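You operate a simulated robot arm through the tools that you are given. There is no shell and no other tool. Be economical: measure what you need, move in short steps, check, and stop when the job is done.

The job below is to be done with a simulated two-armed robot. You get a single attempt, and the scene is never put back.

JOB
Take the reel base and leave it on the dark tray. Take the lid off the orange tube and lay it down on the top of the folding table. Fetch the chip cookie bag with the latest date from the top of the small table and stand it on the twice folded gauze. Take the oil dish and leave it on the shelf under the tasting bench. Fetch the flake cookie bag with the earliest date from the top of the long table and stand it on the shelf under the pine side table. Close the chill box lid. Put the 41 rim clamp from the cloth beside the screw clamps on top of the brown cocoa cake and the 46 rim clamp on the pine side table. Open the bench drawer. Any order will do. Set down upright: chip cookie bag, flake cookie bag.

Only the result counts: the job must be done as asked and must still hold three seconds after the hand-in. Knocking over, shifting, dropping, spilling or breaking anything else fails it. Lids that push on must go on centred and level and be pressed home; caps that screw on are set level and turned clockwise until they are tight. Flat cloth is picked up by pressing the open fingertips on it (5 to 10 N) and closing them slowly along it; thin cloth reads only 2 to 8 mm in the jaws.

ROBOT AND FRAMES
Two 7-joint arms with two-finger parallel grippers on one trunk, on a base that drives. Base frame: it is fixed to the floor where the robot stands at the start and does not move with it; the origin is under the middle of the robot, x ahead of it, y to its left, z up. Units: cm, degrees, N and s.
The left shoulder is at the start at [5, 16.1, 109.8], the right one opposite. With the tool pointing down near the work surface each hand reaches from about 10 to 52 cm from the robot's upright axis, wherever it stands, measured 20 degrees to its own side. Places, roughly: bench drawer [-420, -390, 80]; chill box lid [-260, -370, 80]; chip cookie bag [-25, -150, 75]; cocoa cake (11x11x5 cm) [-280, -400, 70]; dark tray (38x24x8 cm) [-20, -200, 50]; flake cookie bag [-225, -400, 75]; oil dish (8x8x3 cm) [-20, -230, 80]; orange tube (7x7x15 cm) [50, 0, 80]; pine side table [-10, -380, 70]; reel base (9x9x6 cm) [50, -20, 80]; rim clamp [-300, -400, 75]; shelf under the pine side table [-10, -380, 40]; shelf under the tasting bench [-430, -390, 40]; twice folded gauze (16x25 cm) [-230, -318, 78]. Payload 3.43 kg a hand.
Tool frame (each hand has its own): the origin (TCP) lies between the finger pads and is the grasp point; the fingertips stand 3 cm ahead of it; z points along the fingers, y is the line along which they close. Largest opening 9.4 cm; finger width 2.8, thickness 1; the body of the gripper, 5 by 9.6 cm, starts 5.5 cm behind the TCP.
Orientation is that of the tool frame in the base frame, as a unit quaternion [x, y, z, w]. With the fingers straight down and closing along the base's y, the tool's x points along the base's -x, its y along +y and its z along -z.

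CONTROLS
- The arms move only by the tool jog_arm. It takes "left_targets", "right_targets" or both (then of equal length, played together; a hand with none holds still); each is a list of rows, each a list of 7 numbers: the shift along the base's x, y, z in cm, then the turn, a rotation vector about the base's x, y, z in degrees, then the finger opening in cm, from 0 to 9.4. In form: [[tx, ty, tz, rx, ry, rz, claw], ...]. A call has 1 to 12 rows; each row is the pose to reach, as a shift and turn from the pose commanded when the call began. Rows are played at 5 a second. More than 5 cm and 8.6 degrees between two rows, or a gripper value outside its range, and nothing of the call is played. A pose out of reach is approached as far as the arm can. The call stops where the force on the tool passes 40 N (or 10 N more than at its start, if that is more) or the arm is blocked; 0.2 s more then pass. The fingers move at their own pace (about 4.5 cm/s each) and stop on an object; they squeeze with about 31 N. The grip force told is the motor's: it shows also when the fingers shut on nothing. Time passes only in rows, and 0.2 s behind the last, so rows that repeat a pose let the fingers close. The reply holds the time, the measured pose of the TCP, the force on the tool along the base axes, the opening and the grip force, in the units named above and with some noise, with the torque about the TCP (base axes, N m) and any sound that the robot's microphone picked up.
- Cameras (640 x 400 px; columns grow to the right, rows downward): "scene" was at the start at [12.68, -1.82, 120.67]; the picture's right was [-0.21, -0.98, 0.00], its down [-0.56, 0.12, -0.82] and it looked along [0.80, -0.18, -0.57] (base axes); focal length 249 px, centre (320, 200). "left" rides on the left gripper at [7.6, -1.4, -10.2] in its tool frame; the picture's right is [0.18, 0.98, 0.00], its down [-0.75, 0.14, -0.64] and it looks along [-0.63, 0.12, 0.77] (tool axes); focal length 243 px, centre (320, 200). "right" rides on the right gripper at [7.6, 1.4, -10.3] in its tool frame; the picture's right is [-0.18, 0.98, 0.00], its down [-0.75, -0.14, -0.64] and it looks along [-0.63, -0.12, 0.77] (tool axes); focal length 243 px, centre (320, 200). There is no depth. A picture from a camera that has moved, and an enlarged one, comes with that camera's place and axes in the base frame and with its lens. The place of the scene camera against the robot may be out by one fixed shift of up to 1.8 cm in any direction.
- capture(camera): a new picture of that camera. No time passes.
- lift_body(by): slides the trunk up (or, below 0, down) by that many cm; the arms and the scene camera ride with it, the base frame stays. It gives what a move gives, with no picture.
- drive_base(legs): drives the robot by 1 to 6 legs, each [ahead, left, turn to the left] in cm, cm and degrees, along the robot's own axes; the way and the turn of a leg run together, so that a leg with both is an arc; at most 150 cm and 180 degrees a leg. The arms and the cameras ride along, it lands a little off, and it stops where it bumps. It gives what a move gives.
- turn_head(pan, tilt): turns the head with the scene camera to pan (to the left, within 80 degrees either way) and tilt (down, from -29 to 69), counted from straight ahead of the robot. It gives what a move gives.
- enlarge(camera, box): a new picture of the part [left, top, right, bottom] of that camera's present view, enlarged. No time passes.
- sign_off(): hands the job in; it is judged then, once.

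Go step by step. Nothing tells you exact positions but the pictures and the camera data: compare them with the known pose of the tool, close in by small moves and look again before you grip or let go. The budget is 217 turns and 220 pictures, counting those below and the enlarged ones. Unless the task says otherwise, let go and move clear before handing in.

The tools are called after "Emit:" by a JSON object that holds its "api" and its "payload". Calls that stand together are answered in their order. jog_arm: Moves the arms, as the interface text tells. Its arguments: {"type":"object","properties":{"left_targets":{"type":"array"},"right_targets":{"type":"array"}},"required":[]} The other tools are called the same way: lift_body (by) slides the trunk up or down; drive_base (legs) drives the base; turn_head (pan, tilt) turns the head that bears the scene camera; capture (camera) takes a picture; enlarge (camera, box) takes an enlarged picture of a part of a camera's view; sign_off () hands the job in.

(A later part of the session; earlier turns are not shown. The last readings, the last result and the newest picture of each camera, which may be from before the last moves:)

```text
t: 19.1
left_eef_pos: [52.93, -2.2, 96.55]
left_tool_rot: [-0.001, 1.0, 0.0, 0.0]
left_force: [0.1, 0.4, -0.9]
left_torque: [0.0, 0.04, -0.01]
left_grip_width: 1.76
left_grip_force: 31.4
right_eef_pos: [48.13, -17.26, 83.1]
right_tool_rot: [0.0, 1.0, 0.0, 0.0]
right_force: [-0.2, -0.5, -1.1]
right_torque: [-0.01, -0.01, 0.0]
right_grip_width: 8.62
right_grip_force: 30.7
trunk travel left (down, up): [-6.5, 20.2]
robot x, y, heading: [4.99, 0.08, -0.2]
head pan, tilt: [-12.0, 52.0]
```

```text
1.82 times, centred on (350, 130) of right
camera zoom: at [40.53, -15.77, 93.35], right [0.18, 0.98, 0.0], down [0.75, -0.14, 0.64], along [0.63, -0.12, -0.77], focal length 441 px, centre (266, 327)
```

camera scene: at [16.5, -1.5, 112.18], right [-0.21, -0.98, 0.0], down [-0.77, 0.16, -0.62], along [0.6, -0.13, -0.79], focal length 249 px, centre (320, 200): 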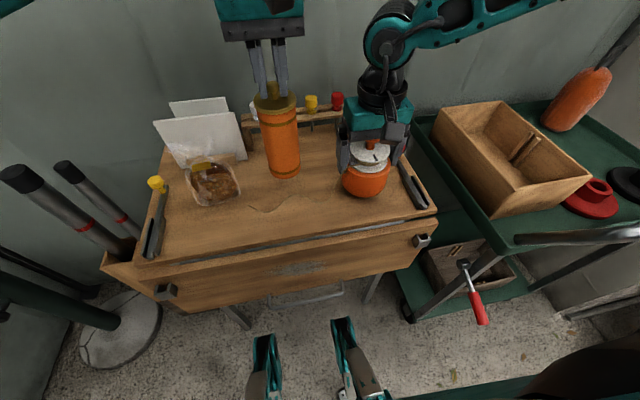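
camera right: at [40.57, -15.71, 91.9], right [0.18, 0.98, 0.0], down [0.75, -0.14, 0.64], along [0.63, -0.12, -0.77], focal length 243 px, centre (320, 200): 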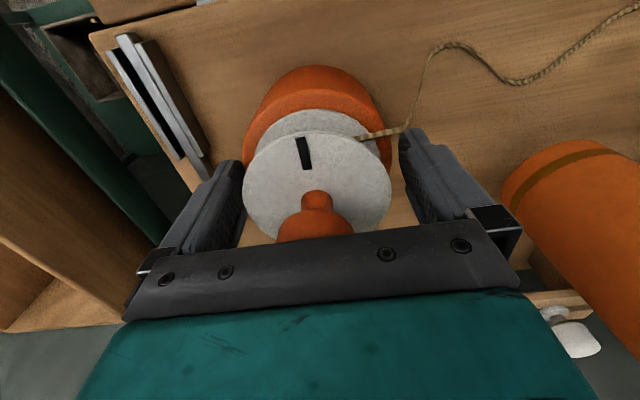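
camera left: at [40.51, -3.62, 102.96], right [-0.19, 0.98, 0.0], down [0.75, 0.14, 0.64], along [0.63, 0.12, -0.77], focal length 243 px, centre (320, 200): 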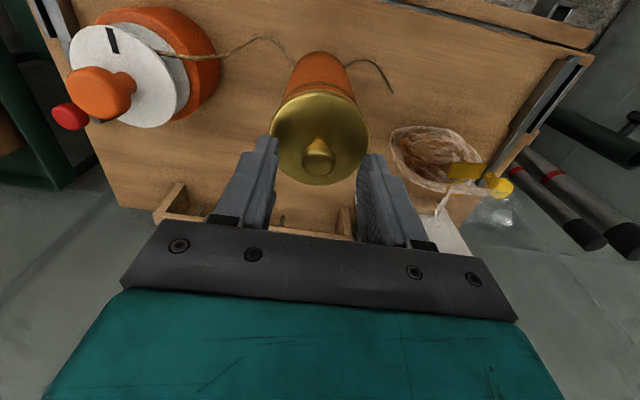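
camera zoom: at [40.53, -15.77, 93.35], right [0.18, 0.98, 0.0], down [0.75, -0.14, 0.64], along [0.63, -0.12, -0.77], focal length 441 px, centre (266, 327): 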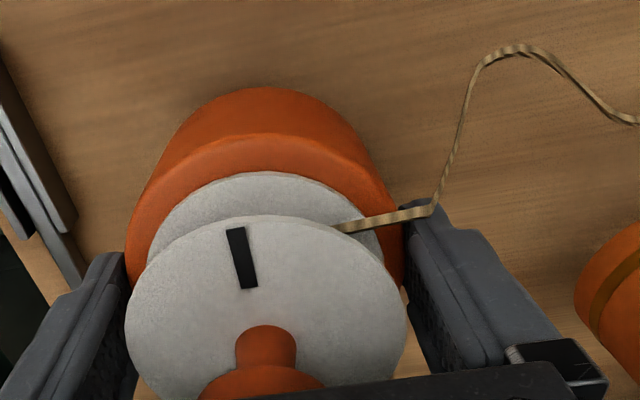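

The reel base with the reel came up. Now I lift it higher and swing it right so the thread slides clear of the tube's place.

Emit:
{"api": "jog_arm", "payload": {"right_targets": [[0, -1, 3, 0, 0, 0, 7], [0, -3, 6, 0, 0, 0, 7], [-1, -6, 9, 0, 0, 0, 7], [-2, -9, 12, 0, 0, 0, 7], [-3, -12, 14, 0, 0, 0, 7], [-4, -14, 15, 0, 0, 0, 7]]}}

Emit:
{"api": "capture", "payload": {"camera": "scene"}}

Emit:
{"api": "capture", "payload": {"camera": "left"}}

```text
t: 20.5
left_eef_pos: [52.94, -2.23, 96.47]
left_tool_rot: [-0.001, 1.0, 0.0, -0.001]
left_force: [0.5, 0.1, -1.1]
left_torque: [0.0, 0.0, -0.01]
left_grip_width: 1.74
left_grip_force: 30.9
right_eef_pos: [44.16, -31.4, 98.07]
right_tool_rot: [0.0, 1.0, 0.001, -0.001]
right_force: [-0.4, 0.0, -1.6]
right_torque: [0.04, -0.01, 0.05]
right_grip_width: 8.61
right_grip_force: 30.8
trunk travel left (down, up): [-6.5, 20.2]
robot x, y, heading: [5.15, -0.06, -0.0]
head pan, tilt: [-12.0, 52.0]
```

```text
182 pictures are left
camera scene: at [16.49, -1.52, 112.18], right [-0.21, -0.98, 0.0], down [-0.77, 0.16, -0.62], along [0.6, -0.13, -0.79], focal length 249 px, centre (320, 200)
```

scene: 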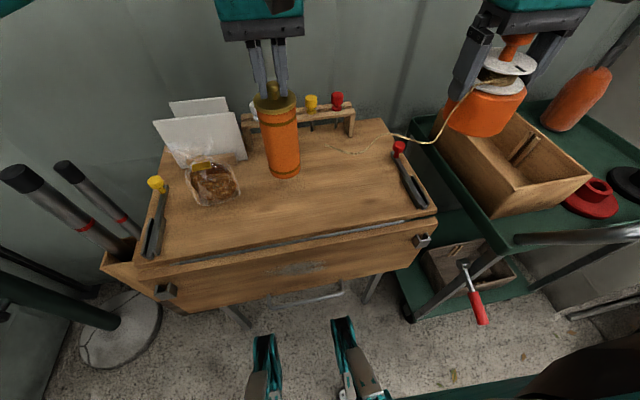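

```text
181 pictures are left
camera left: at [45.48, -3.66, 106.84], right [-0.19, 0.98, 0.0], down [0.75, 0.14, 0.64], along [0.63, 0.12, -0.77], focal length 243 px, centre (320, 200)
```

left: 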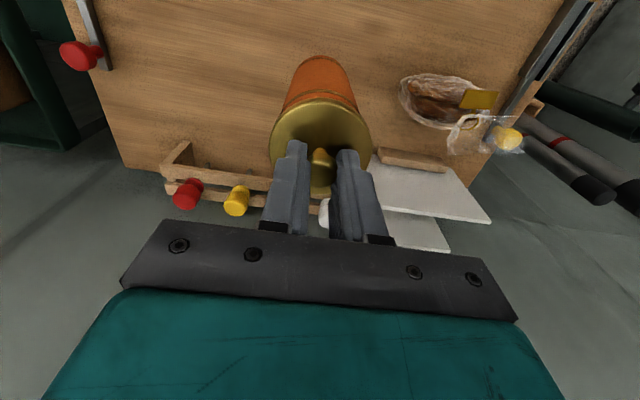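

The thread is clear. I'll return the tube to its original spot and release it.

Emit:
{"api": "jog_arm", "payload": {"left_targets": [[-2.7, -0.1, 0, 0, 0, 0, 0], [-5.3, -0.15, 0, 0, 0, 0, 0], [-5.3, -0.15, -2.5, 0, 0, 0, 0], [-5.3, -0.15, -3.9, 0, 0, 0, 0], [-5.3, -0.15, -4.3, 0, 0, 0, 0], [-5.3, -0.15, -4.5, 0, 0, 0, 0]]}}

Emit:
{"api": "enlarge", "payload": {"camera": "scene", "box": [200, 60, 440, 210]}}

```text
t: 21.9
left_eef_pos: [47.64, -2.28, 92.11]
left_tool_rot: [-0.001, 1.0, 0.001, 0.0]
left_force: [0.9, 0.7, -0.8]
left_torque: [0.0, -0.05, 0.0]
left_grip_width: 1.76
left_grip_force: 31.4
right_eef_pos: [44.16, -31.29, 97.97]
right_tool_rot: [0.0, 1.0, 0.001, 0.0]
right_force: [0.7, -0.1, -2.5]
right_torque: [0.03, 0.0, 0.01]
right_grip_width: 8.59
right_grip_force: 31.1
trunk travel left (down, up): [-6.5, 20.2]
robot x, y, heading: [5.04, 0.38, 0.2]
head pan, tilt: [-12.0, 52.0]
```

```text
2.67 times, centred on (320, 135) of scene
camera zoom: at [16.5, -1.5, 112.18], right [-0.21, -0.98, 0.0], down [-0.77, 0.16, -0.62], along [0.6, -0.13, -0.79], focal length 664 px, centre (320, 373)
```

zoom: 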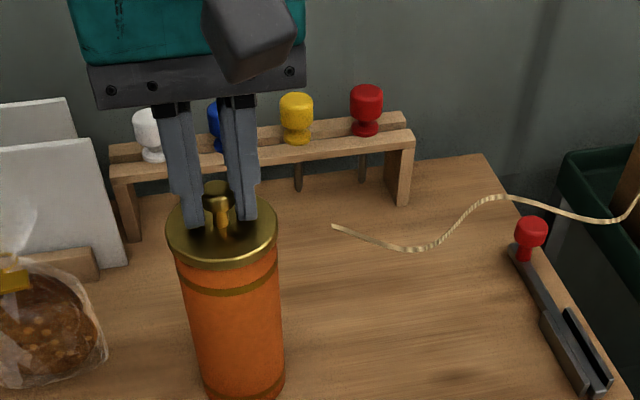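

I lower in tiny steps until the foot touches.

Emit:
{"api": "jog_arm", "payload": {"left_targets": [[0, 0, -0.1, 0, 0, 0, 0], [0, 0, -0.2, 0, 0, 0, 0]]}}

```text
t: 22.5
left_eef_pos: [47.7, -2.33, 91.96]
left_tool_rot: [0.0, 1.0, -0.001, 0.0]
left_force: [-1.0, 1.7, 4.6]
left_torque: [0.06, 0.02, 0.01]
left_grip_width: 1.77
left_grip_force: 31.0
right_eef_pos: [44.14, -31.24, 98.06]
right_tool_rot: [-0.001, 1.0, 0.0, 0.0]
right_force: [-0.2, -0.3, -2.0]
right_torque: [-0.02, 0.0, 0.03]
right_grip_width: 8.58
right_grip_force: 31.1
trunk travel left (down, up): [-6.5, 20.2]
robot x, y, heading: [5.12, 0.01, -0.1]
head pan, tilt: [-12.0, 52.0]
```

In contact. As a quick test I twist the lid counterclockwise a bit and read the torque.

Emit:
{"api": "jog_arm", "payload": {"left_targets": [[0, 0, -0.1, 0, 0, 8, 0], [0, 0, -0.1, 0, 0, 16, 0], [0, 0, -0.1, 0, 0, 24, 0], [0, 0, -0.1, 0, 0, 32, 0], [0, 0, -0.1, 0, 0, 40, 0]]}}

Emit:
{"api": "enlarge", "payload": {"camera": "scene", "box": [200, 60, 440, 210]}}

```text
t: 23.7
left_eef_pos: [47.42, -2.4, 91.93]
left_tool_rot: [-0.344, 0.939, 0.0, 0.001]
left_force: [0.8, -0.3, 20.2]
left_torque: [-0.05, 0.0, -0.03]
left_grip_width: 1.75
left_grip_force: 31.6
right_eef_pos: [44.06, -31.25, 98.02]
right_tool_rot: [0.0, 1.0, 0.0, 0.001]
right_force: [-1.3, -0.2, -2.5]
right_torque: [0.05, -0.01, -0.03]
right_grip_width: 8.64
right_grip_force: 30.9
trunk travel left (down, up): [-6.5, 20.2]
robot x, y, heading: [4.87, 0.14, 0.3]
head pan, tilt: [-12.0, 52.0]
```

```text
2.67 times, centred on (320, 135) of scene
camera zoom: at [16.38, -1.5, 112.2], right [-0.21, -0.98, 0.0], down [-0.77, 0.16, -0.62], along [0.6, -0.13, -0.79], focal length 664 px, centre (320, 373)
```

zoom: 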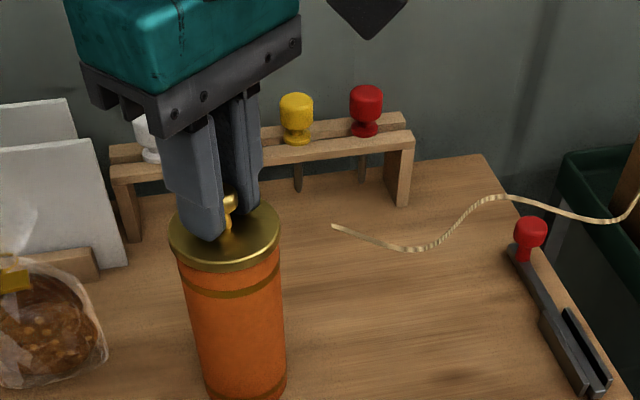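

Torque is small. I'll lift 1 cm to see whether the tube follows.

Emit:
{"api": "jog_arm", "payload": {"left_targets": [[0, 0, 0.2, 0, 0, 8, 0], [0, 0, 0.5, 0, 0, 16, 0], [0, 0, 0.9, 0, 0, 24, 0], [0, 0, 1.4, 0, 0, 24, 0]]}}

Emit:
{"api": "enlarge", "payload": {"camera": "scene", "box": [200, 60, 440, 210]}}

```text
t: 24.7
left_eef_pos: [47.61, -2.33, 93.16]
left_tool_rot: [-0.532, 0.847, 0.0, 0.0]
left_force: [-0.3, 1.0, -0.5]
left_torque: [0.02, 0.0, 0.01]
left_grip_width: 1.73
left_grip_force: 31.3
right_eef_pos: [44.22, -31.31, 98.06]
right_tool_rot: [0.0, 1.0, 0.0, 0.0]
right_force: [0.3, -0.1, -1.9]
right_torque: [-0.03, 0.0, -0.02]
right_grip_width: 8.61
right_grip_force: 30.6
trunk travel left (down, up): [-6.5, 20.2]
robot x, y, heading: [4.56, -0.03, 0.2]
head pan, tilt: [-12.0, 52.0]
```

```text
2.67 times, centred on (320, 135) of scene
camera zoom: at [16.5, -1.5, 112.17], right [-0.21, -0.98, 0.0], down [-0.77, 0.16, -0.62], along [0.6, -0.13, -0.79], focal length 664 px, centre (320, 373)
```

zoom: 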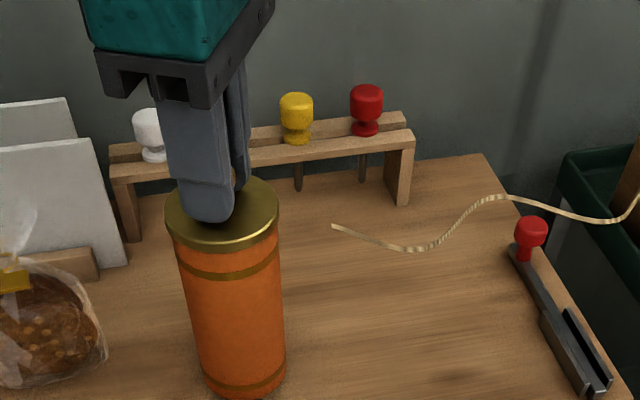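

The tube follows, so I need a second hand later. I set it back down, release, and back off.

Emit:
{"api": "jog_arm", "payload": {"left_targets": [[0, 0, -0.8, 0, 0, 0, 0], [0, 0, -1.1, 0, 0, 0, 0], [0, 0, -1.2, 0, 0, 0, 0], [0, 0, -1.2, 0, 0, 0, 4], [0, 0, -1.1, 0, 0, 0, 5], [0, 0, 2, 0, 0, 0, 5], [0, 0, 6, 0, 0, -8, 5], [0, 0, 10, 0, 0, -16, 5], [-3, 3, 12, 0, 0, -24, 5], [-6, 6, 12, 0, 0, -32, 5]]}}

Emit:
{"api": "capture", "payload": {"camera": "scene"}}

```text
t: 26.9
left_eef_pos: [41.84, 3.61, 105.19]
left_tool_rot: [-0.275, 0.961, 0.0, 0.0]
left_force: [-0.9, 0.7, 0.3]
left_torque: [0.03, -0.02, 0.01]
left_grip_width: 5.01
left_grip_force: 0.2
right_eef_pos: [44.11, -31.31, 98.05]
right_tool_rot: [0.0, 1.0, 0.001, 0.001]
right_force: [-1.3, 0.7, -1.8]
right_torque: [0.01, 0.0, 0.02]
right_grip_width: 8.63
right_grip_force: 30.7
trunk travel left (down, up): [-6.5, 20.2]
robot x, y, heading: [4.72, -0.22, 0.0]
head pan, tilt: [-12.0, 52.0]
```

```text
177 pictures are left
camera scene: at [16.49, -1.47, 112.18], right [-0.21, -0.98, 0.0], down [-0.77, 0.16, -0.62], along [0.6, -0.13, -0.79], focal length 249 px, centre (320, 200)
```

scene: 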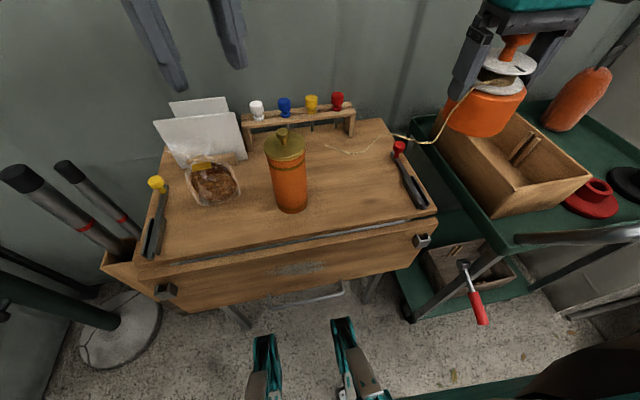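

The tube is back in place. Now I raise the trunk, back away from the table and turn right to survey the way to the tray.

Emit:
{"api": "lift_body", "payload": {"by": 12}}

Emit:
{"api": "drive_base", "payload": {"legs": [[-45, 0, 0], [0, 0, -90]]}}

Emit:
{"api": "turn_head", "payload": {"pan": 0, "tilt": 20}}

Emit:
{"api": "capture", "payload": {"camera": "scene"}}

```text
t: 28.4
left_eef_pos: [41.88, 3.6, 117.12]
left_tool_rot: [-0.277, 0.961, 0.0, 0.0]
left_force: [0.6, 0.0, -0.1]
left_torque: [0.02, -0.04, 0.0]
left_grip_width: 5.0
left_grip_force: 0.0
right_eef_pos: [44.2, -31.32, 110.02]
right_tool_rot: [0.0, 1.0, 0.0, 0.0]
right_force: [0.5, -0.4, -3.2]
right_torque: [-0.01, 0.01, 0.01]
right_grip_width: 8.6
right_grip_force: 31.3
trunk travel left (down, up): [-18.5, 8.2]
robot x, y, heading: [5.32, 0.02, -0.2]
head pan, tilt: [-12.0, 52.0]
```

```text
t: 35.0
left_eef_pos: [-37.32, -36.7, 117.06]
left_tool_rot: [0.493, 0.87, 0.0, 0.0]
left_force: [0.0, -0.2, 0.2]
left_torque: [0.0, 0.03, 0.0]
left_grip_width: 5.01
left_grip_force: 0.0
right_eef_pos: [-72.23, -38.24, 109.98]
right_tool_rot: [0.714, 0.7, 0.001, 0.0]
right_force: [0.4, -0.3, -1.9]
right_torque: [-0.01, 0.02, 0.02]
right_grip_width: 8.59
right_grip_force: 31.5
trunk travel left (down, up): [-18.5, 8.2]
robot x, y, heading: [-40.05, -0.05, -91.2]
head pan, tilt: [-12.0, 52.0]
```

```text
t: 35.9
left_eef_pos: [-37.33, -36.66, 117.16]
left_tool_rot: [0.493, 0.87, 0.0, 0.0]
left_force: [-0.2, -0.3, -0.1]
left_torque: [0.02, 0.0, -0.02]
left_grip_width: 5.01
left_grip_force: 0.0
right_eef_pos: [-72.24, -38.4, 110.01]
right_tool_rot: [0.715, 0.699, 0.0, 0.0]
right_force: [0.0, 0.0, -1.5]
right_torque: [0.01, 0.0, 0.03]
right_grip_width: 8.63
right_grip_force: 30.9
trunk travel left (down, up): [-18.5, 8.2]
robot x, y, heading: [-40.27, 0.14, -91.1]
head pan, tilt: [0.0, 20.0]
```

```text
176 pictures are left
camera scene: at [-40.43, -13.13, 128.99], right [-1.0, 0.02, 0.0], down [0.01, 0.34, -0.94], along [-0.02, -0.94, -0.34], focal length 249 px, centre (320, 200)
```

scene: 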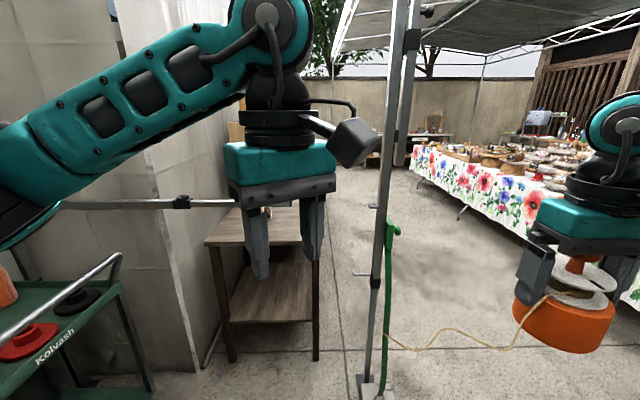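

I see a pole at about [-69,-98] and a small dark table at x -41..6 from y≈-111. I'll look right and left to plan the route.

Emit:
{"api": "turn_head", "payload": {"pan": -50, "tilt": 25}}

Emit:
{"api": "capture", "payload": {"camera": "scene"}}

Emit:
{"api": "turn_head", "payload": {"pan": 0, "tilt": 5}}

Emit:
{"api": "enlarge", "payload": {"camera": "scene", "box": [320, 140, 640, 340]}}

```text
t: 37.1
left_eef_pos: [-37.32, -36.75, 117.0]
left_tool_rot: [0.493, 0.87, 0.0, 0.0]
left_force: [-0.7, -1.1, -0.5]
left_torque: [0.01, -0.06, 0.0]
left_grip_width: 5.0
left_grip_force: 0.1
right_eef_pos: [-72.27, -38.29, 110.1]
right_tool_rot: [0.714, 0.7, 0.0, 0.0]
right_force: [0.9, -0.8, -1.1]
right_torque: [0.01, 0.0, 0.03]
right_grip_width: 8.61
right_grip_force: 31.1
trunk travel left (down, up): [-18.5, 8.2]
robot x, y, heading: [-40.18, -0.31, -91.3]
head pan, tilt: [-50.0, 25.0]
```

```text
175 pictures are left
camera scene: at [-47.4, -9.6, 128.19], right [-0.63, 0.78, 0.0], down [0.33, 0.27, -0.91], along [-0.71, -0.57, -0.42], focal length 249 px, centre (320, 200)
```

scene: 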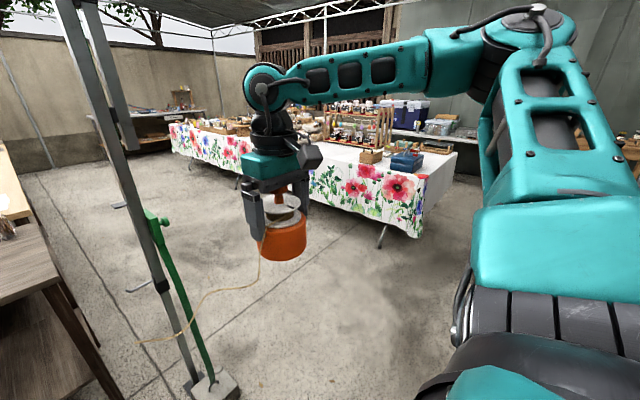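

```text
t: 38.3
left_eef_pos: [-37.34, -36.73, 117.0]
left_tool_rot: [0.493, 0.87, 0.0, 0.0]
left_force: [0.3, 0.5, -0.4]
left_torque: [0.01, -0.04, 0.0]
left_grip_width: 5.01
left_grip_force: 0.1
right_eef_pos: [-72.29, -38.4, 110.05]
right_tool_rot: [0.714, 0.7, 0.0, 0.0]
right_force: [-0.5, 0.4, -1.9]
right_torque: [0.02, -0.01, -0.01]
right_grip_width: 8.61
right_grip_force: 30.6
trunk travel left (down, up): [-18.5, 8.2]
robot x, y, heading: [-39.72, -0.27, -91.2]
head pan, tilt: [0.0, 5.0]
```

```text
2.00 times, centred on (480, 240) of scene
camera zoom: at [-40.43, -13.0, 131.43], right [-1.0, 0.02, 0.0], down [0.0, 0.09, -1.0], along [-0.02, -1.0, -0.09], focal length 498 px, centre (0, 120)
```

zoom: 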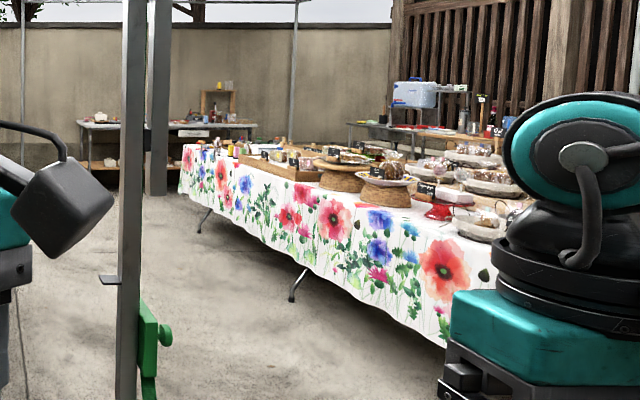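

The aisle between the pole and the floral long table (front edge x≈-205) is clear. I'll drive along x≈-128 and turn to face the tray at y≈-195.

Emit:
{"api": "drive_base", "payload": {"legs": [[0, -88, 0], [98, 0, 0], [95, 0, 0], [0, 0, 91]]}}

Emit:
{"api": "turn_head", "payload": {"pan": 0, "tilt": 30}}

Emit:
{"api": "capture", "payload": {"camera": "scene"}}

```text
t: 59.3
left_eef_pos: [-97.77, -186.78, 117.03]
left_tool_rot: [-0.246, 0.969, -0.001, 0.0]
left_force: [-0.8, -0.8, 0.7]
left_torque: [0.0, 0.01, 0.02]
left_grip_width: 5.0
left_grip_force: 0.1
right_eef_pos: [-97.77, -221.76, 110.07]
right_tool_rot: [0.032, 1.0, -0.001, -0.001]
right_force: [-0.5, -0.5, -2.0]
right_torque: [-0.01, -0.01, 0.04]
right_grip_width: 8.61
right_grip_force: 31.5
trunk travel left (down, up): [-18.5, 8.2]
robot x, y, heading: [-134.56, -188.35, -4.0]
head pan, tilt: [0.0, 5.0]
```

```text
t: 60.2
left_eef_pos: [-97.74, -186.76, 117.12]
left_tool_rot: [-0.245, 0.97, 0.001, 0.0]
left_force: [-0.3, -1.1, 0.7]
left_torque: [0.03, 0.01, -0.02]
left_grip_width: 5.03
left_grip_force: 0.1
right_eef_pos: [-97.66, -221.59, 110.03]
right_tool_rot: [0.032, 0.999, 0.0, 0.001]
right_force: [0.7, -0.4, -2.9]
right_torque: [-0.02, 0.01, 0.0]
right_grip_width: 8.61
right_grip_force: 30.7
trunk travel left (down, up): [-18.5, 8.2]
robot x, y, heading: [-134.77, -187.62, -3.5]
head pan, tilt: [0.0, 30.0]
```

```text
173 pictures are left
camera scene: at [-121.64, -188.76, 127.4], right [-0.06, -1.0, 0.0], down [-0.5, 0.03, -0.87], along [0.86, -0.05, -0.5], focal length 249 px, centre (320, 200)
```

scene: 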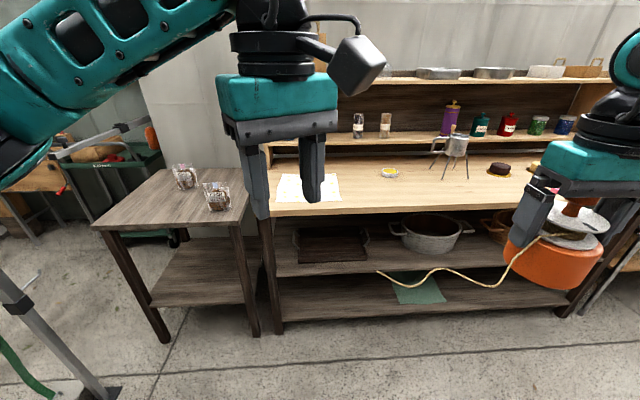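

I see the bench with the dark tray on its middle shelf, the oil dish on the top, and the cookie bags on the small table. I'll drive up to the bench and look down at it before setting the reel base temporarily on the front of the bench top for a regrip.

Emit:
{"api": "drive_base", "payload": {"legs": [[0, 0, 4], [46, -2, 0]]}}

Emit:
{"api": "turn_head", "payload": {"pan": -15, "tilt": 42}}

Emit:
{"api": "capture", "payload": {"camera": "scene"}}

Emit:
{"api": "capture", "payload": {"camera": "right"}}

```text
t: 63.5
left_eef_pos: [-51.34, -185.35, 117.03]
left_tool_rot: [-0.284, 0.959, 0.0, 0.0]
left_force: [0.2, -0.2, 0.2]
left_torque: [0.01, 0.04, -0.03]
left_grip_width: 5.01
left_grip_force: 0.0
right_eef_pos: [-48.4, -220.21, 110.03]
right_tool_rot: [-0.007, 1.0, 0.0, 0.0]
right_force: [0.3, 0.9, -2.0]
right_torque: [-0.02, 0.0, -0.04]
right_grip_width: 8.61
right_grip_force: 31.0
trunk travel left (down, up): [-18.5, 8.2]
robot x, y, heading: [-88.19, -189.42, 1.0]
head pan, tilt: [0.0, 30.0]
```

```text
t: 64.2
left_eef_pos: [-51.33, -185.37, 117.14]
left_tool_rot: [-0.283, 0.959, 0.001, 0.0]
left_force: [0.1, 0.2, 0.4]
left_torque: [0.01, 0.0, 0.01]
left_grip_width: 4.99
left_grip_force: 0.1
right_eef_pos: [-48.51, -220.18, 110.04]
right_tool_rot: [-0.007, 1.0, 0.0, 0.0]
right_force: [0.7, 0.0, -2.0]
right_torque: [-0.04, 0.03, -0.01]
right_grip_width: 8.61
right_grip_force: 31.1
trunk travel left (down, up): [-18.5, 8.2]
robot x, y, heading: [-88.0, -188.99, 0.8]
head pan, tilt: [-15.0, 42.0]
```

```text
172 pictures are left
camera scene: at [-75.87, -191.35, 125.57], right [-0.24, -0.97, 0.0], down [-0.65, 0.16, -0.74], along [0.72, -0.18, -0.67], focal length 249 px, centre (320, 200)
```

scene: 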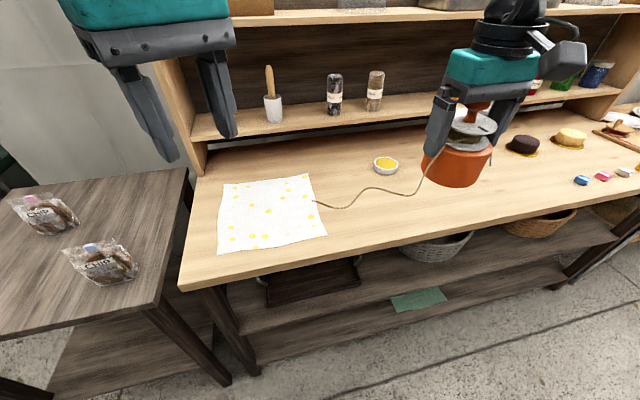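

```text
171 pictures are left
camera right: at [-56.07, -218.76, 120.29], right [0.17, 0.99, 0.0], down [0.76, -0.13, 0.64], along [0.63, -0.11, -0.77], focal length 243 px, centre (320, 200)
```

right: 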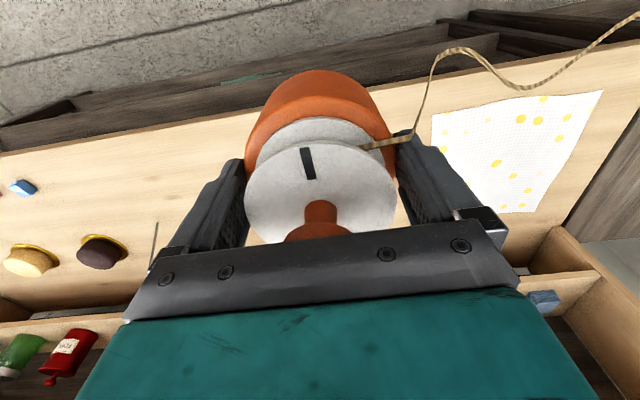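

The bench top front edge is x≈-45. I'll lower the trunk and set the reel base near the front edge around [-38.5,-217].

Emit:
{"api": "lift_body", "payload": {"by": -9}}

Emit:
{"api": "jog_arm", "payload": {"right_targets": [[4, 1, -2, 0, 0, 0, 7], [8, 2, -4, 0, 0, 0, 7], [10, 3, -7, 0, 0, 0, 7], [10, 3, -10, 0, 0, 0, 7]]}}

Emit:
{"api": "capture", "payload": {"camera": "scene"}}

```text
t: 65.5
left_eef_pos: [-51.42, -185.25, 108.18]
left_tool_rot: [-0.283, 0.959, 0.001, 0.0]
left_force: [-0.6, -0.3, -0.2]
left_torque: [0.01, -0.03, 0.01]
left_grip_width: 4.99
left_grip_force: 0.0
right_eef_pos: [-48.47, -220.17, 100.97]
right_tool_rot: [-0.007, 1.0, -0.001, 0.0]
right_force: [0.4, 1.3, -3.0]
right_torque: [0.0, 0.02, -0.03]
right_grip_width: 8.63
right_grip_force: 31.3
trunk travel left (down, up): [-9.5, 17.2]
robot x, y, heading: [-87.88, -189.5, 0.8]
head pan, tilt: [-15.0, 42.0]
```

```text
t: 66.5
left_eef_pos: [-51.25, -185.27, 108.13]
left_tool_rot: [-0.283, 0.959, 0.0, 0.0]
left_force: [0.2, -0.9, 0.5]
left_torque: [-0.03, -0.01, 0.02]
left_grip_width: 4.99
left_grip_force: 0.1
right_eef_pos: [-38.64, -217.18, 90.96]
right_tool_rot: [-0.008, 1.0, 0.001, 0.0]
right_force: [0.4, -0.5, -2.8]
right_torque: [0.02, 0.02, 0.0]
right_grip_width: 8.65
right_grip_force: 31.5
trunk travel left (down, up): [-9.5, 17.2]
robot x, y, heading: [-88.31, -189.46, 0.7]
head pan, tilt: [-15.0, 42.0]
```

```text
170 pictures are left
camera scene: at [-75.86, -191.37, 116.56], right [-0.24, -0.97, 0.0], down [-0.65, 0.16, -0.74], along [0.72, -0.18, -0.67], focal length 249 px, centre (320, 200)
```

scene: 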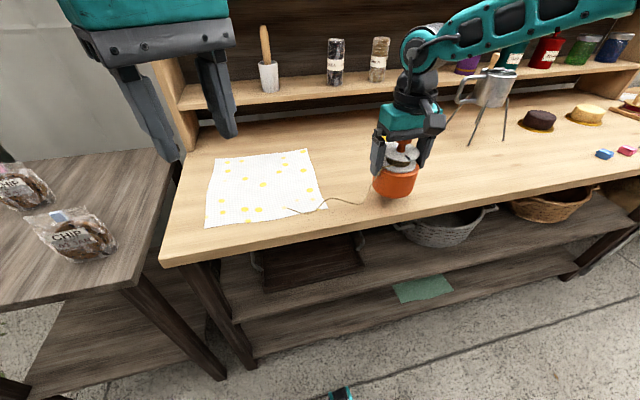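

I lower until it touches.

Emit:
{"api": "jog_arm", "payload": {"right_targets": [[0, 0, -1.2, 0, 0, 0, 7], [0, 0, -2.2, 0, 0, 0, 7], [0, 0, -2.6, 0, 0, 0, 7], [0, 0, -2.9, 0, 0, 0, 7], [0, 0, -3.1, 0, 0, 0, 7]]}}

```text
t: 67.7
left_eef_pos: [-51.29, -185.28, 108.11]
left_tool_rot: [-0.283, 0.959, 0.0, 0.0]
left_force: [0.4, 0.6, 0.2]
left_torque: [-0.01, 0.02, 0.04]
left_grip_width: 4.98
left_grip_force: 0.1
right_eef_pos: [-38.51, -217.18, 87.93]
right_tool_rot: [-0.006, 1.0, 0.0, 0.0]
right_force: [0.3, -0.6, -1.8]
right_torque: [-0.02, -0.04, 0.01]
right_grip_width: 8.59
right_grip_force: 30.8
trunk travel left (down, up): [-9.5, 17.2]
robot x, y, heading: [-88.24, -189.44, 0.8]
head pan, tilt: [-15.0, 42.0]
```

Emit:
{"api": "jog_arm", "payload": {"right_targets": [[0, 0, -0.3, 0, 0, 0, 7], [0, 0, -0.6, 0, 0, 0, 7], [0, 0, -0.8, 0, 0, 0, 7]]}}

Emit:
{"api": "enlarge", "payload": {"camera": "scene", "box": [330, 100, 490, 220]}}

```text
t: 68.5
left_eef_pos: [-51.33, -185.29, 107.97]
left_tool_rot: [-0.283, 0.959, 0.0, -0.001]
left_force: [-0.7, -0.8, -0.9]
left_torque: [0.01, 0.01, 0.03]
left_grip_width: 4.98
left_grip_force: 0.2
right_eef_pos: [-38.62, -217.05, 87.14]
right_tool_rot: [-0.007, 1.0, 0.0, -0.001]
right_force: [0.0, 0.0, -1.9]
right_torque: [0.07, 0.02, 0.01]
right_grip_width: 8.62
right_grip_force: 30.4
trunk travel left (down, up): [-9.5, 17.2]
robot x, y, heading: [-88.24, -189.4, 1.0]
head pan, tilt: [-15.0, 42.0]
```

```text
3.33 times, centred on (410, 160) of scene
camera zoom: at [-75.88, -191.36, 116.57], right [-0.24, -0.97, 0.0], down [-0.65, 0.16, -0.74], along [0.72, -0.18, -0.67], focal length 830 px, centre (20, 333)
```

zoom: 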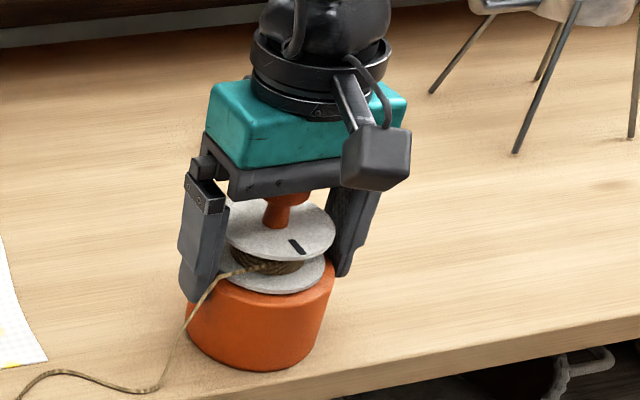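

Emit:
{"api": "jog_arm", "payload": {"right_targets": [[0, 0, -0.3, 0, 0, 0, 7], [0, 0, -0.6, 0, 0, 0, 7], [0, 0, -0.8, 0, 0, 0, 7]]}}

```text
t: 69.3
left_eef_pos: [-51.34, -185.31, 108.13]
left_tool_rot: [-0.283, 0.959, 0.0, 0.001]
left_force: [-0.6, 0.2, 0.4]
left_torque: [-0.04, 0.0, -0.02]
left_grip_width: 5.0
left_grip_force: 0.1
right_eef_pos: [-38.38, -217.14, 86.91]
right_tool_rot: [-0.006, 1.0, 0.0, 0.006]
right_force: [-1.9, -1.0, 15.2]
right_torque: [-0.1, 0.67, -0.02]
right_grip_width: 8.6
right_grip_force: 31.1
trunk travel left (down, up): [-9.5, 17.2]
robot x, y, heading: [-88.21, -189.0, 0.6]
head pan, tilt: [-15.0, 42.0]
stopped in row 3 (right hand): the force on the tool passed its limit at 41 N (the readings are from after the stop); the commanded pose is now the measured one
```

Contact at TCP z≈87. I release and rise straight up.

Emit:
{"api": "jog_arm", "payload": {"right_targets": [[0, 0, 0.2, 0, 0, 0, 7], [0, 0, 0.2, 0, 0, 0, 9.4], [0, 0, 0.2, 0, 0, 0, 9.4], [0, 0, 2, 0, 0, 0, 9.4], [0, 0, 6, 0, 0, 0, 9.4], [0, 0, 10, 0, 0, 0, 9.4], [-4, 0, 13, 0, 0, 0, 9.4]]}}

Emit:
{"api": "enlarge", "payload": {"camera": "scene", "box": [280, 80, 520, 230]}}

Emit:
{"api": "capture", "payload": {"camera": "right"}}

```text
t: 70.9
left_eef_pos: [-51.38, -185.26, 108.2]
left_tool_rot: [-0.282, 0.959, 0.0, 0.001]
left_force: [0.3, 0.2, 0.0]
left_torque: [0.02, 0.01, 0.01]
left_grip_width: 5.0
left_grip_force: 0.0
right_eef_pos: [-42.55, -216.92, 99.9]
right_tool_rot: [-0.007, 1.0, -0.001, 0.005]
right_force: [0.4, 0.0, 0.5]
right_torque: [-0.01, -0.03, 0.0]
right_grip_width: 9.42
right_grip_force: 0.0
trunk travel left (down, up): [-9.5, 17.2]
robot x, y, heading: [-88.27, -189.35, 0.6]
head pan, tilt: [-15.0, 42.0]
```

```text
2.67 times, centred on (400, 155) of scene
camera zoom: at [-75.96, -191.38, 116.58], right [-0.25, -0.97, 0.0], down [-0.65, 0.16, -0.74], along [0.72, -0.18, -0.67], focal length 664 px, centre (107, 320)
```

zoom: 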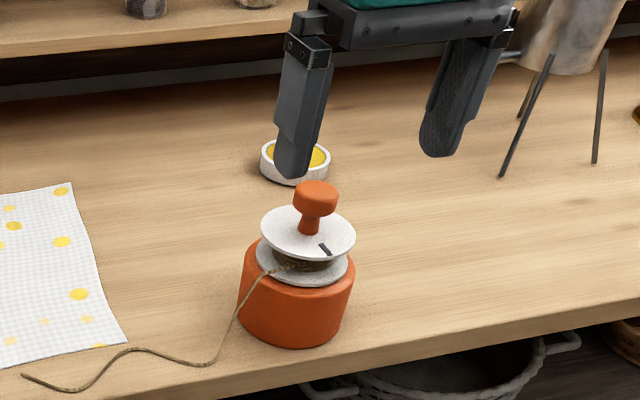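

```text
167 pictures are left
camera right: at [-50.13, -215.6, 110.02], right [0.17, 0.99, 0.0], down [0.75, -0.13, 0.65], along [0.64, -0.11, -0.76], focal length 243 px, centre (320, 200)
```

right: 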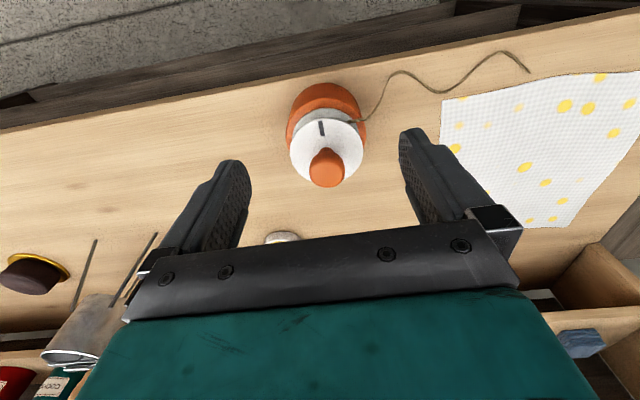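

The reel base stands on the bench at about [-38.4,-217.1]. I'll retract the right hand and tilt it 60° forward to regrip the base from the front.

Emit:
{"api": "jog_arm", "payload": {"right_targets": [[-4, 0, 0, 0, -8, 0, 9.4], [-8, 0, -1.5, 0, -16, 0, 9.4], [-11, -0.1, -4.5, 0, -24, 0, 9.4], [-13, -0.1, -7.5, 0, -32, 0, 9.4], [-14, -0.2, -10.5, 0, -40, 0, 9.4], [-14, -0.2, -13, 0, -48, 0, 9.4], [-14, -0.2, -15, 0, -56, 0, 9.4], [-14, -0.2, -15.5, 0, -60, 0, 9.4]]}}

Emit:
{"api": "capture", "payload": {"camera": "scene"}}

Emit:
{"api": "capture", "payload": {"camera": "right"}}

```text
t: 72.7
left_eef_pos: [-51.35, -185.34, 108.11]
left_tool_rot: [-0.284, 0.959, 0.0, 0.0]
left_force: [-0.5, 0.5, -0.2]
left_torque: [0.01, 0.02, -0.02]
left_grip_width: 4.98
left_grip_force: 0.0
right_eef_pos: [-50.08, -220.34, 84.83]
right_tool_rot: [-0.006, 0.916, -0.002, 0.4]
right_force: [-0.5, -1.3, -0.2]
right_torque: [-0.02, 0.03, 0.01]
right_grip_width: 9.41
right_grip_force: 0.0
right hand out of reach, approached as far as the arm can: row 4, 5, 6, 7, 8
trunk travel left (down, up): [-9.5, 17.2]
robot x, y, heading: [-88.26, -189.31, 1.0]
head pan, tilt: [-15.0, 42.0]
```

```text
166 pictures are left
camera scene: at [-75.9, -191.37, 116.57], right [-0.25, -0.97, 0.0], down [-0.65, 0.16, -0.74], along [0.72, -0.18, -0.67], focal length 249 px, centre (320, 200)
```

scene: 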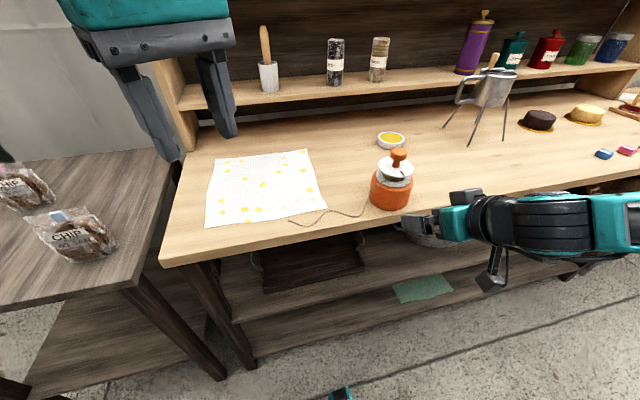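

```text
165 pictures are left
camera right: at [-62.75, -219.01, 86.27], right [0.12, 0.99, 0.13], down [0.04, -0.13, 0.99], along [0.99, -0.11, -0.06], focal length 243 px, centre (320, 200)
```

right: 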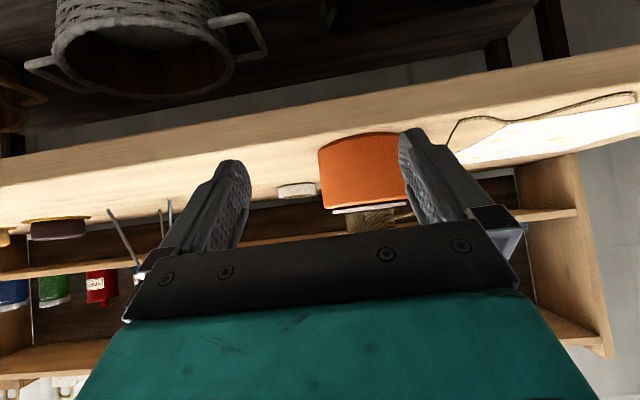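

The hand is too close to the body; I back the robot off 20 cm and finish the reorientation.

Emit:
{"api": "drive_base", "payload": {"legs": [[-20, 0, 0]]}}

Emit:
{"api": "jog_arm", "payload": {"right_targets": [[3, 0, 0, 0, 0, 0, 9.4], [6, 0, 0, 0, 0, 0, 9.4], [10, 0, 0, 0, 0, 0, 9.4]]}}

Emit:
{"api": "capture", "payload": {"camera": "right"}}

```text
t: 74.3
left_eef_pos: [-71.11, -185.52, 108.16]
left_tool_rot: [-0.284, 0.959, 0.0, 0.0]
left_force: [-0.6, 0.6, 0.2]
left_torque: [0.02, 0.01, 0.04]
left_grip_width: 5.0
left_grip_force: 0.0
right_eef_pos: [-69.9, -220.72, 85.03]
right_tool_rot: [-0.007, 0.917, -0.002, 0.4]
right_force: [-0.4, -0.4, 0.6]
right_torque: [0.02, 0.01, 0.01]
right_grip_width: 9.4
right_grip_force: 0.1
trunk travel left (down, up): [-9.5, 17.2]
robot x, y, heading: [-108.03, -190.05, 1.3]
head pan, tilt: [-15.0, 42.0]
```

```text
t: 75.1
left_eef_pos: [-71.11, -185.61, 108.17]
left_tool_rot: [-0.284, 0.959, 0.0, 0.0]
left_force: [-1.1, -0.1, 0.0]
left_torque: [0.0, -0.05, 0.01]
left_grip_width: 5.01
left_grip_force: 0.0
right_eef_pos: [-59.93, -220.56, 85.14]
right_tool_rot: [-0.007, 0.917, -0.002, 0.399]
right_force: [-0.5, -0.3, -0.2]
right_torque: [0.02, 0.0, -0.01]
right_grip_width: 9.39
right_grip_force: 0.0
trunk travel left (down, up): [-9.5, 17.2]
robot x, y, heading: [-107.52, -189.98, 1.0]
head pan, tilt: [-15.0, 42.0]
```

```text
164 pictures are left
camera right: at [-72.59, -219.15, 86.52], right [0.11, 0.99, 0.12], down [0.05, -0.13, 0.99], along [0.99, -0.11, -0.06], focal length 243 px, centre (320, 200)
```

right: 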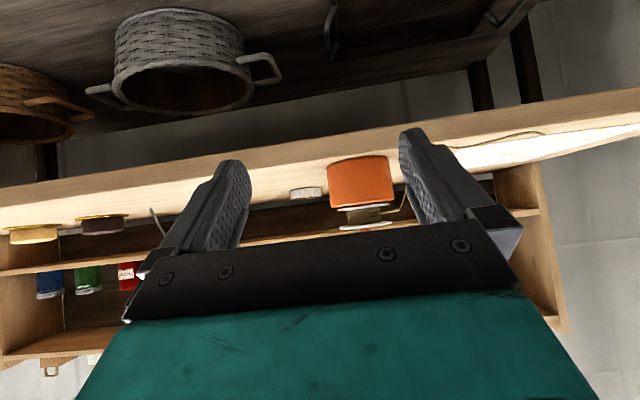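

Pot spans z≈80.2–86 and y centre ≈-217.1. I tilt to 60° and line up in front of it.

Emit:
{"api": "jog_arm", "payload": {"right_targets": [[3, 1.2, -0.3, 0, -5, 0, 9.4], [6, 2.4, -0.7, 0, -10, 0, 9.4], [8.9, 3.4, -1.1, 0, -13, 0, 9.4]]}}

Emit:
{"api": "capture", "payload": {"camera": "right"}}

Emit:
{"api": "capture", "payload": {"camera": "scene"}}

```text
t: 75.9
left_eef_pos: [-71.22, -185.62, 108.14]
left_tool_rot: [-0.284, 0.959, 0.001, 0.0]
left_force: [-1.1, 0.6, -0.5]
left_torque: [-0.01, -0.03, 0.02]
left_grip_width: 4.98
left_grip_force: 0.1
right_eef_pos: [-51.49, -218.03, 83.79]
right_tool_rot: [-0.012, 0.865, 0.001, 0.502]
right_force: [0.3, -0.6, 0.4]
right_torque: [0.04, 0.04, 0.04]
right_grip_width: 9.37
right_grip_force: 0.0
right hand out of reach, approached as far as the arm can: row 3
trunk travel left (down, up): [-9.5, 17.2]
robot x, y, heading: [-107.75, -190.04, 0.8]
head pan, tilt: [-15.0, 42.0]
```

```text
163 pictures are left
camera right: at [-64.05, -216.87, 82.32], right [0.07, 0.99, 0.15], down [-0.18, -0.14, 0.97], along [0.98, -0.09, 0.17], focal length 243 px, centre (320, 200)
```

right: 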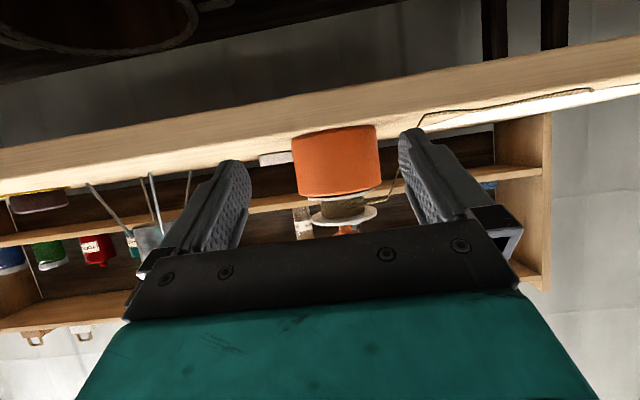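

```text
162 pictures are left
camera scene: at [-95.73, -191.67, 116.57], right [-0.24, -0.97, 0.0], down [-0.65, 0.16, -0.74], along [0.72, -0.18, -0.67], focal length 249 px, centre (320, 200)
```

scene: 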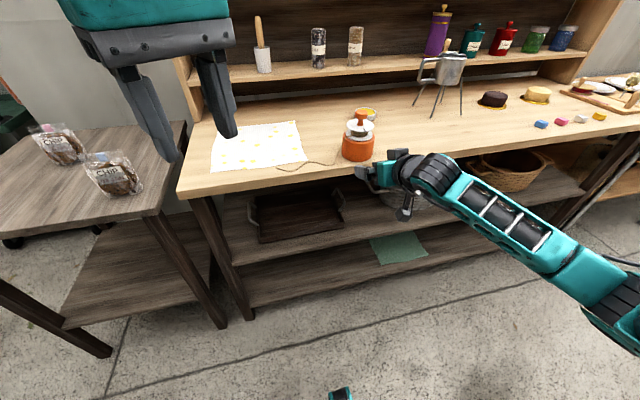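

The arm is near a limit there; I'll pull the hand back slightly with the y-correction, then drive the base forward in small amounts.

Emit:
{"api": "jog_arm", "payload": {"right_targets": [[-2, 0.5, 0, 0, 0, 0, 9.4], [-4, 1, 0, 0, 0, 0, 9.4]]}}

Emit:
{"api": "drive_base", "payload": {"legs": [[8, 0, -0.8]]}}

Emit:
{"api": "capture", "payload": {"camera": "right"}}

```text
t: 76.5
left_eef_pos: [-71.08, -185.57, 108.15]
left_tool_rot: [-0.284, 0.959, 0.0, 0.0]
left_force: [0.5, 0.5, -0.1]
left_torque: [0.02, 0.04, 0.03]
left_grip_width: 4.98
left_grip_force: 0.0
right_eef_pos: [-53.0, -219.41, 83.55]
right_tool_rot: [-0.008, 0.866, -0.003, 0.5]
right_force: [-0.3, 0.5, -0.7]
right_torque: [0.03, -0.01, 0.01]
right_grip_width: 9.4
right_grip_force: 0.0
right hand out of reach, approached as far as the arm can: row 1, 2
trunk travel left (down, up): [-9.5, 17.2]
robot x, y, heading: [-107.89, -189.68, 0.9]
head pan, tilt: [-15.0, 42.0]
```

```text
t: 77.5
left_eef_pos: [-63.19, -186.05, 108.03]
left_tool_rot: [-0.277, 0.961, 0.0, 0.0]
left_force: [1.4, -0.5, -0.1]
left_torque: [-0.02, 0.03, -0.02]
left_grip_width: 5.0
left_grip_force: 0.1
right_eef_pos: [-45.52, -220.08, 83.4]
right_tool_rot: [0.0, 0.866, -0.007, 0.5]
right_force: [-0.4, 0.3, -0.7]
right_torque: [-0.02, 0.0, 0.01]
right_grip_width: 9.41
right_grip_force: 0.2
trunk travel left (down, up): [-9.5, 17.2]
robot x, y, heading: [-99.99, -189.61, 0.4]
head pan, tilt: [-15.0, 42.0]
```

```text
161 pictures are left
camera right: at [-58.14, -218.58, 81.99], right [0.1, 0.98, 0.15], down [-0.18, -0.13, 0.98], along [0.98, -0.12, 0.16], focal length 243 px, centre (320, 200)
```

right: 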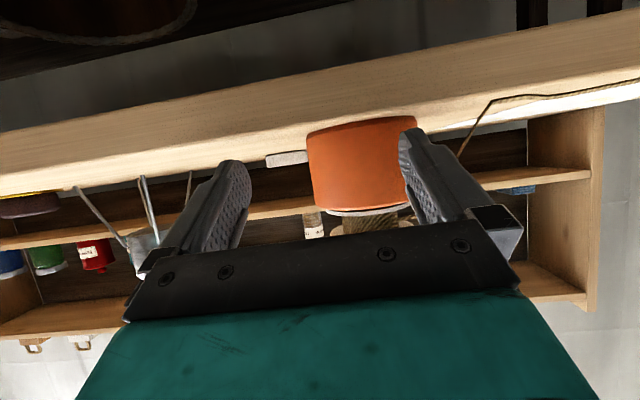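

The limit is actually an inner one (hand too near the body). I'll back the base 6 cm and then extend the arm instead.

Emit:
{"api": "drive_base", "payload": {"legs": [[-6, 0, 0]]}}

Emit:
{"api": "jog_arm", "payload": {"right_targets": [[0.5, 1.5, 0.2, 0, 0, 0, 9.4], [1, 3, 0.4, 0, 0, 0, 9.4]]}}

Emit:
{"api": "capture", "payload": {"camera": "right"}}

```text
t: 78.5
left_eef_pos: [-69.16, -186.02, 108.27]
left_tool_rot: [-0.278, 0.961, 0.0, 0.0]
left_force: [0.0, 0.0, 0.0]
left_torque: [0.0, 0.01, -0.01]
left_grip_width: 4.98
left_grip_force: 0.2
right_eef_pos: [-51.45, -220.1, 83.49]
right_tool_rot: [-0.002, 0.866, -0.005, 0.501]
right_force: [0.0, -0.2, 0.4]
right_torque: [0.02, -0.05, 0.0]
right_grip_width: 9.38
right_grip_force: 0.1
trunk travel left (down, up): [-9.5, 17.2]
robot x, y, heading: [-106.07, -189.54, 0.2]
head pan, tilt: [-15.0, 42.0]
```

```text
t: 79.1
left_eef_pos: [-69.18, -186.01, 108.14]
left_tool_rot: [-0.277, 0.961, 0.0, 0.0]
left_force: [0.6, 0.3, 0.3]
left_torque: [0.06, -0.03, 0.02]
left_grip_width: 4.99
left_grip_force: 0.1
right_eef_pos: [-51.63, -219.36, 84.38]
right_tool_rot: [0.0, 0.866, -0.007, 0.5]
right_force: [-0.3, -0.5, -0.3]
right_torque: [0.01, 0.0, 0.0]
right_grip_width: 9.41
right_grip_force: 0.2
right hand out of reach, approached as far as the arm can: row 1, 2
trunk travel left (down, up): [-9.5, 17.2]
robot x, y, heading: [-105.93, -189.65, 0.0]
head pan, tilt: [-15.0, 42.0]
```

```text
160 pictures are left
camera right: at [-64.31, -217.89, 83.0], right [0.1, 0.98, 0.15], down [-0.18, -0.13, 0.98], along [0.98, -0.12, 0.16], focal length 243 px, centre (320, 200)
```

right: 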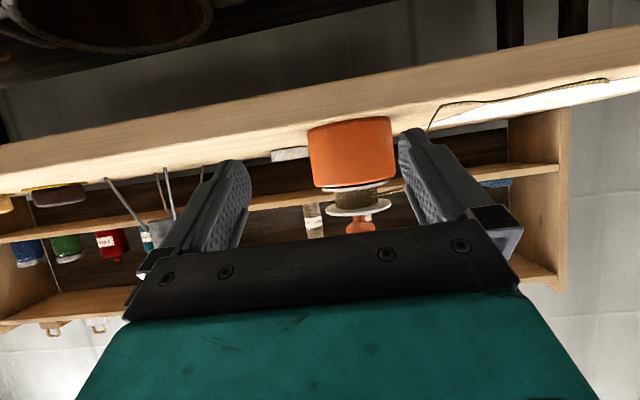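

The wrist seems limited pointing straight ahead from there. I'll yaw the tool 24° to the left (the pot is round) while keeping the tilt.

Emit:
{"api": "jog_arm", "payload": {"right_targets": [[0.5, -1, 0, 0, 0, 8, 9.4], [1, -2.5, 0, 0, 0, 16, 9.4], [1.5, -3.5, 0, 0, 0, 24, 9.4]]}}

Emit:
{"api": "capture", "payload": {"camera": "right"}}

```text
t: 79.9
left_eef_pos: [-69.16, -186.07, 108.17]
left_tool_rot: [-0.278, 0.961, 0.0, 0.0]
left_force: [0.0, 0.2, 0.4]
left_torque: [0.01, -0.02, 0.03]
left_grip_width: 5.0
left_grip_force: 0.0
right_eef_pos: [-50.26, -221.81, 84.61]
right_tool_rot: [-0.177, 0.847, 0.094, 0.492]
right_force: [-0.3, -0.5, -1.0]
right_torque: [0.02, -0.02, 0.01]
right_grip_width: 9.4
right_grip_force: 0.1
right hand out of reach, approached as far as the arm can: row 3
trunk travel left (down, up): [-9.5, 17.2]
robot x, y, heading: [-105.81, -189.66, 0.2]
head pan, tilt: [-15.0, 42.0]
```

```text
159 pictures are left
camera right: at [-62.31, -225.43, 83.16], right [-0.3, 0.94, 0.15], down [-0.12, -0.19, 0.97], along [0.95, 0.28, 0.17], focal length 243 px, centre (320, 200)
```

right: 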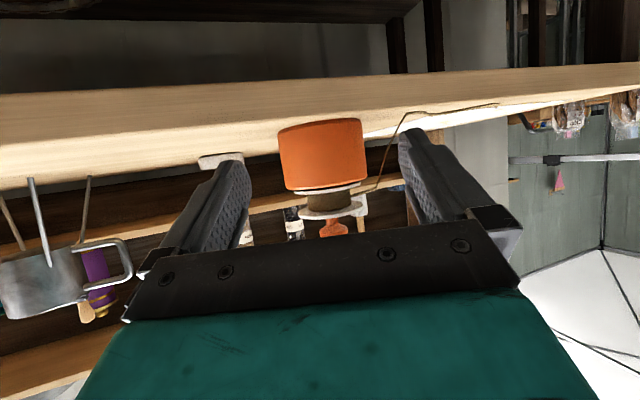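

Now the pot is centred in view. I advance toward it along the tool's heading.

Emit:
{"api": "jog_arm", "payload": {"right_targets": [[3, 1.2, -0.2, 0, 0, 0, 9.4], [5.5, 2.2, -0.4, 0, 0, 0, 9.4]]}}

Emit:
{"api": "capture", "payload": {"camera": "right"}}

```text
t: 80.5
left_eef_pos: [-69.16, -186.07, 108.17]
left_tool_rot: [-0.277, 0.961, 0.0, -0.001]
left_force: [-0.4, 0.4, 0.0]
left_torque: [-0.01, 0.0, 0.01]
left_grip_width: 5.0
left_grip_force: 0.1
right_eef_pos: [-44.6, -219.61, 84.09]
right_tool_rot: [-0.181, 0.847, 0.097, 0.49]
right_force: [0.9, -0.2, -0.3]
right_torque: [-0.01, 0.0, 0.03]
right_grip_width: 9.42
right_grip_force: 0.1
trunk travel left (down, up): [-9.5, 17.2]
robot x, y, heading: [-105.93, -189.7, 0.1]
head pan, tilt: [-15.0, 42.0]
```

```text
158 pictures are left
camera right: at [-56.79, -223.37, 82.69], right [-0.31, 0.94, 0.15], down [-0.11, -0.19, 0.98], along [0.94, 0.29, 0.16], focal length 243 px, centre (320, 200)
```

right: 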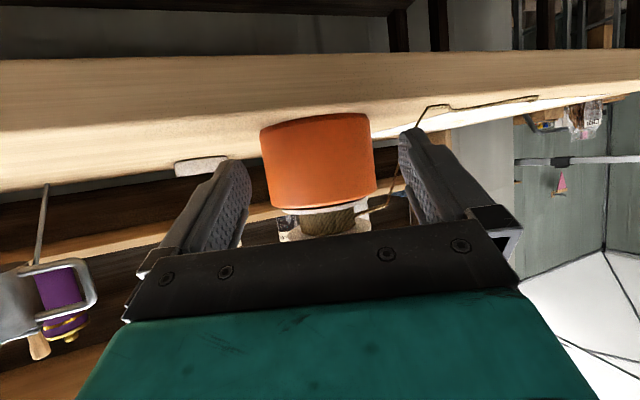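

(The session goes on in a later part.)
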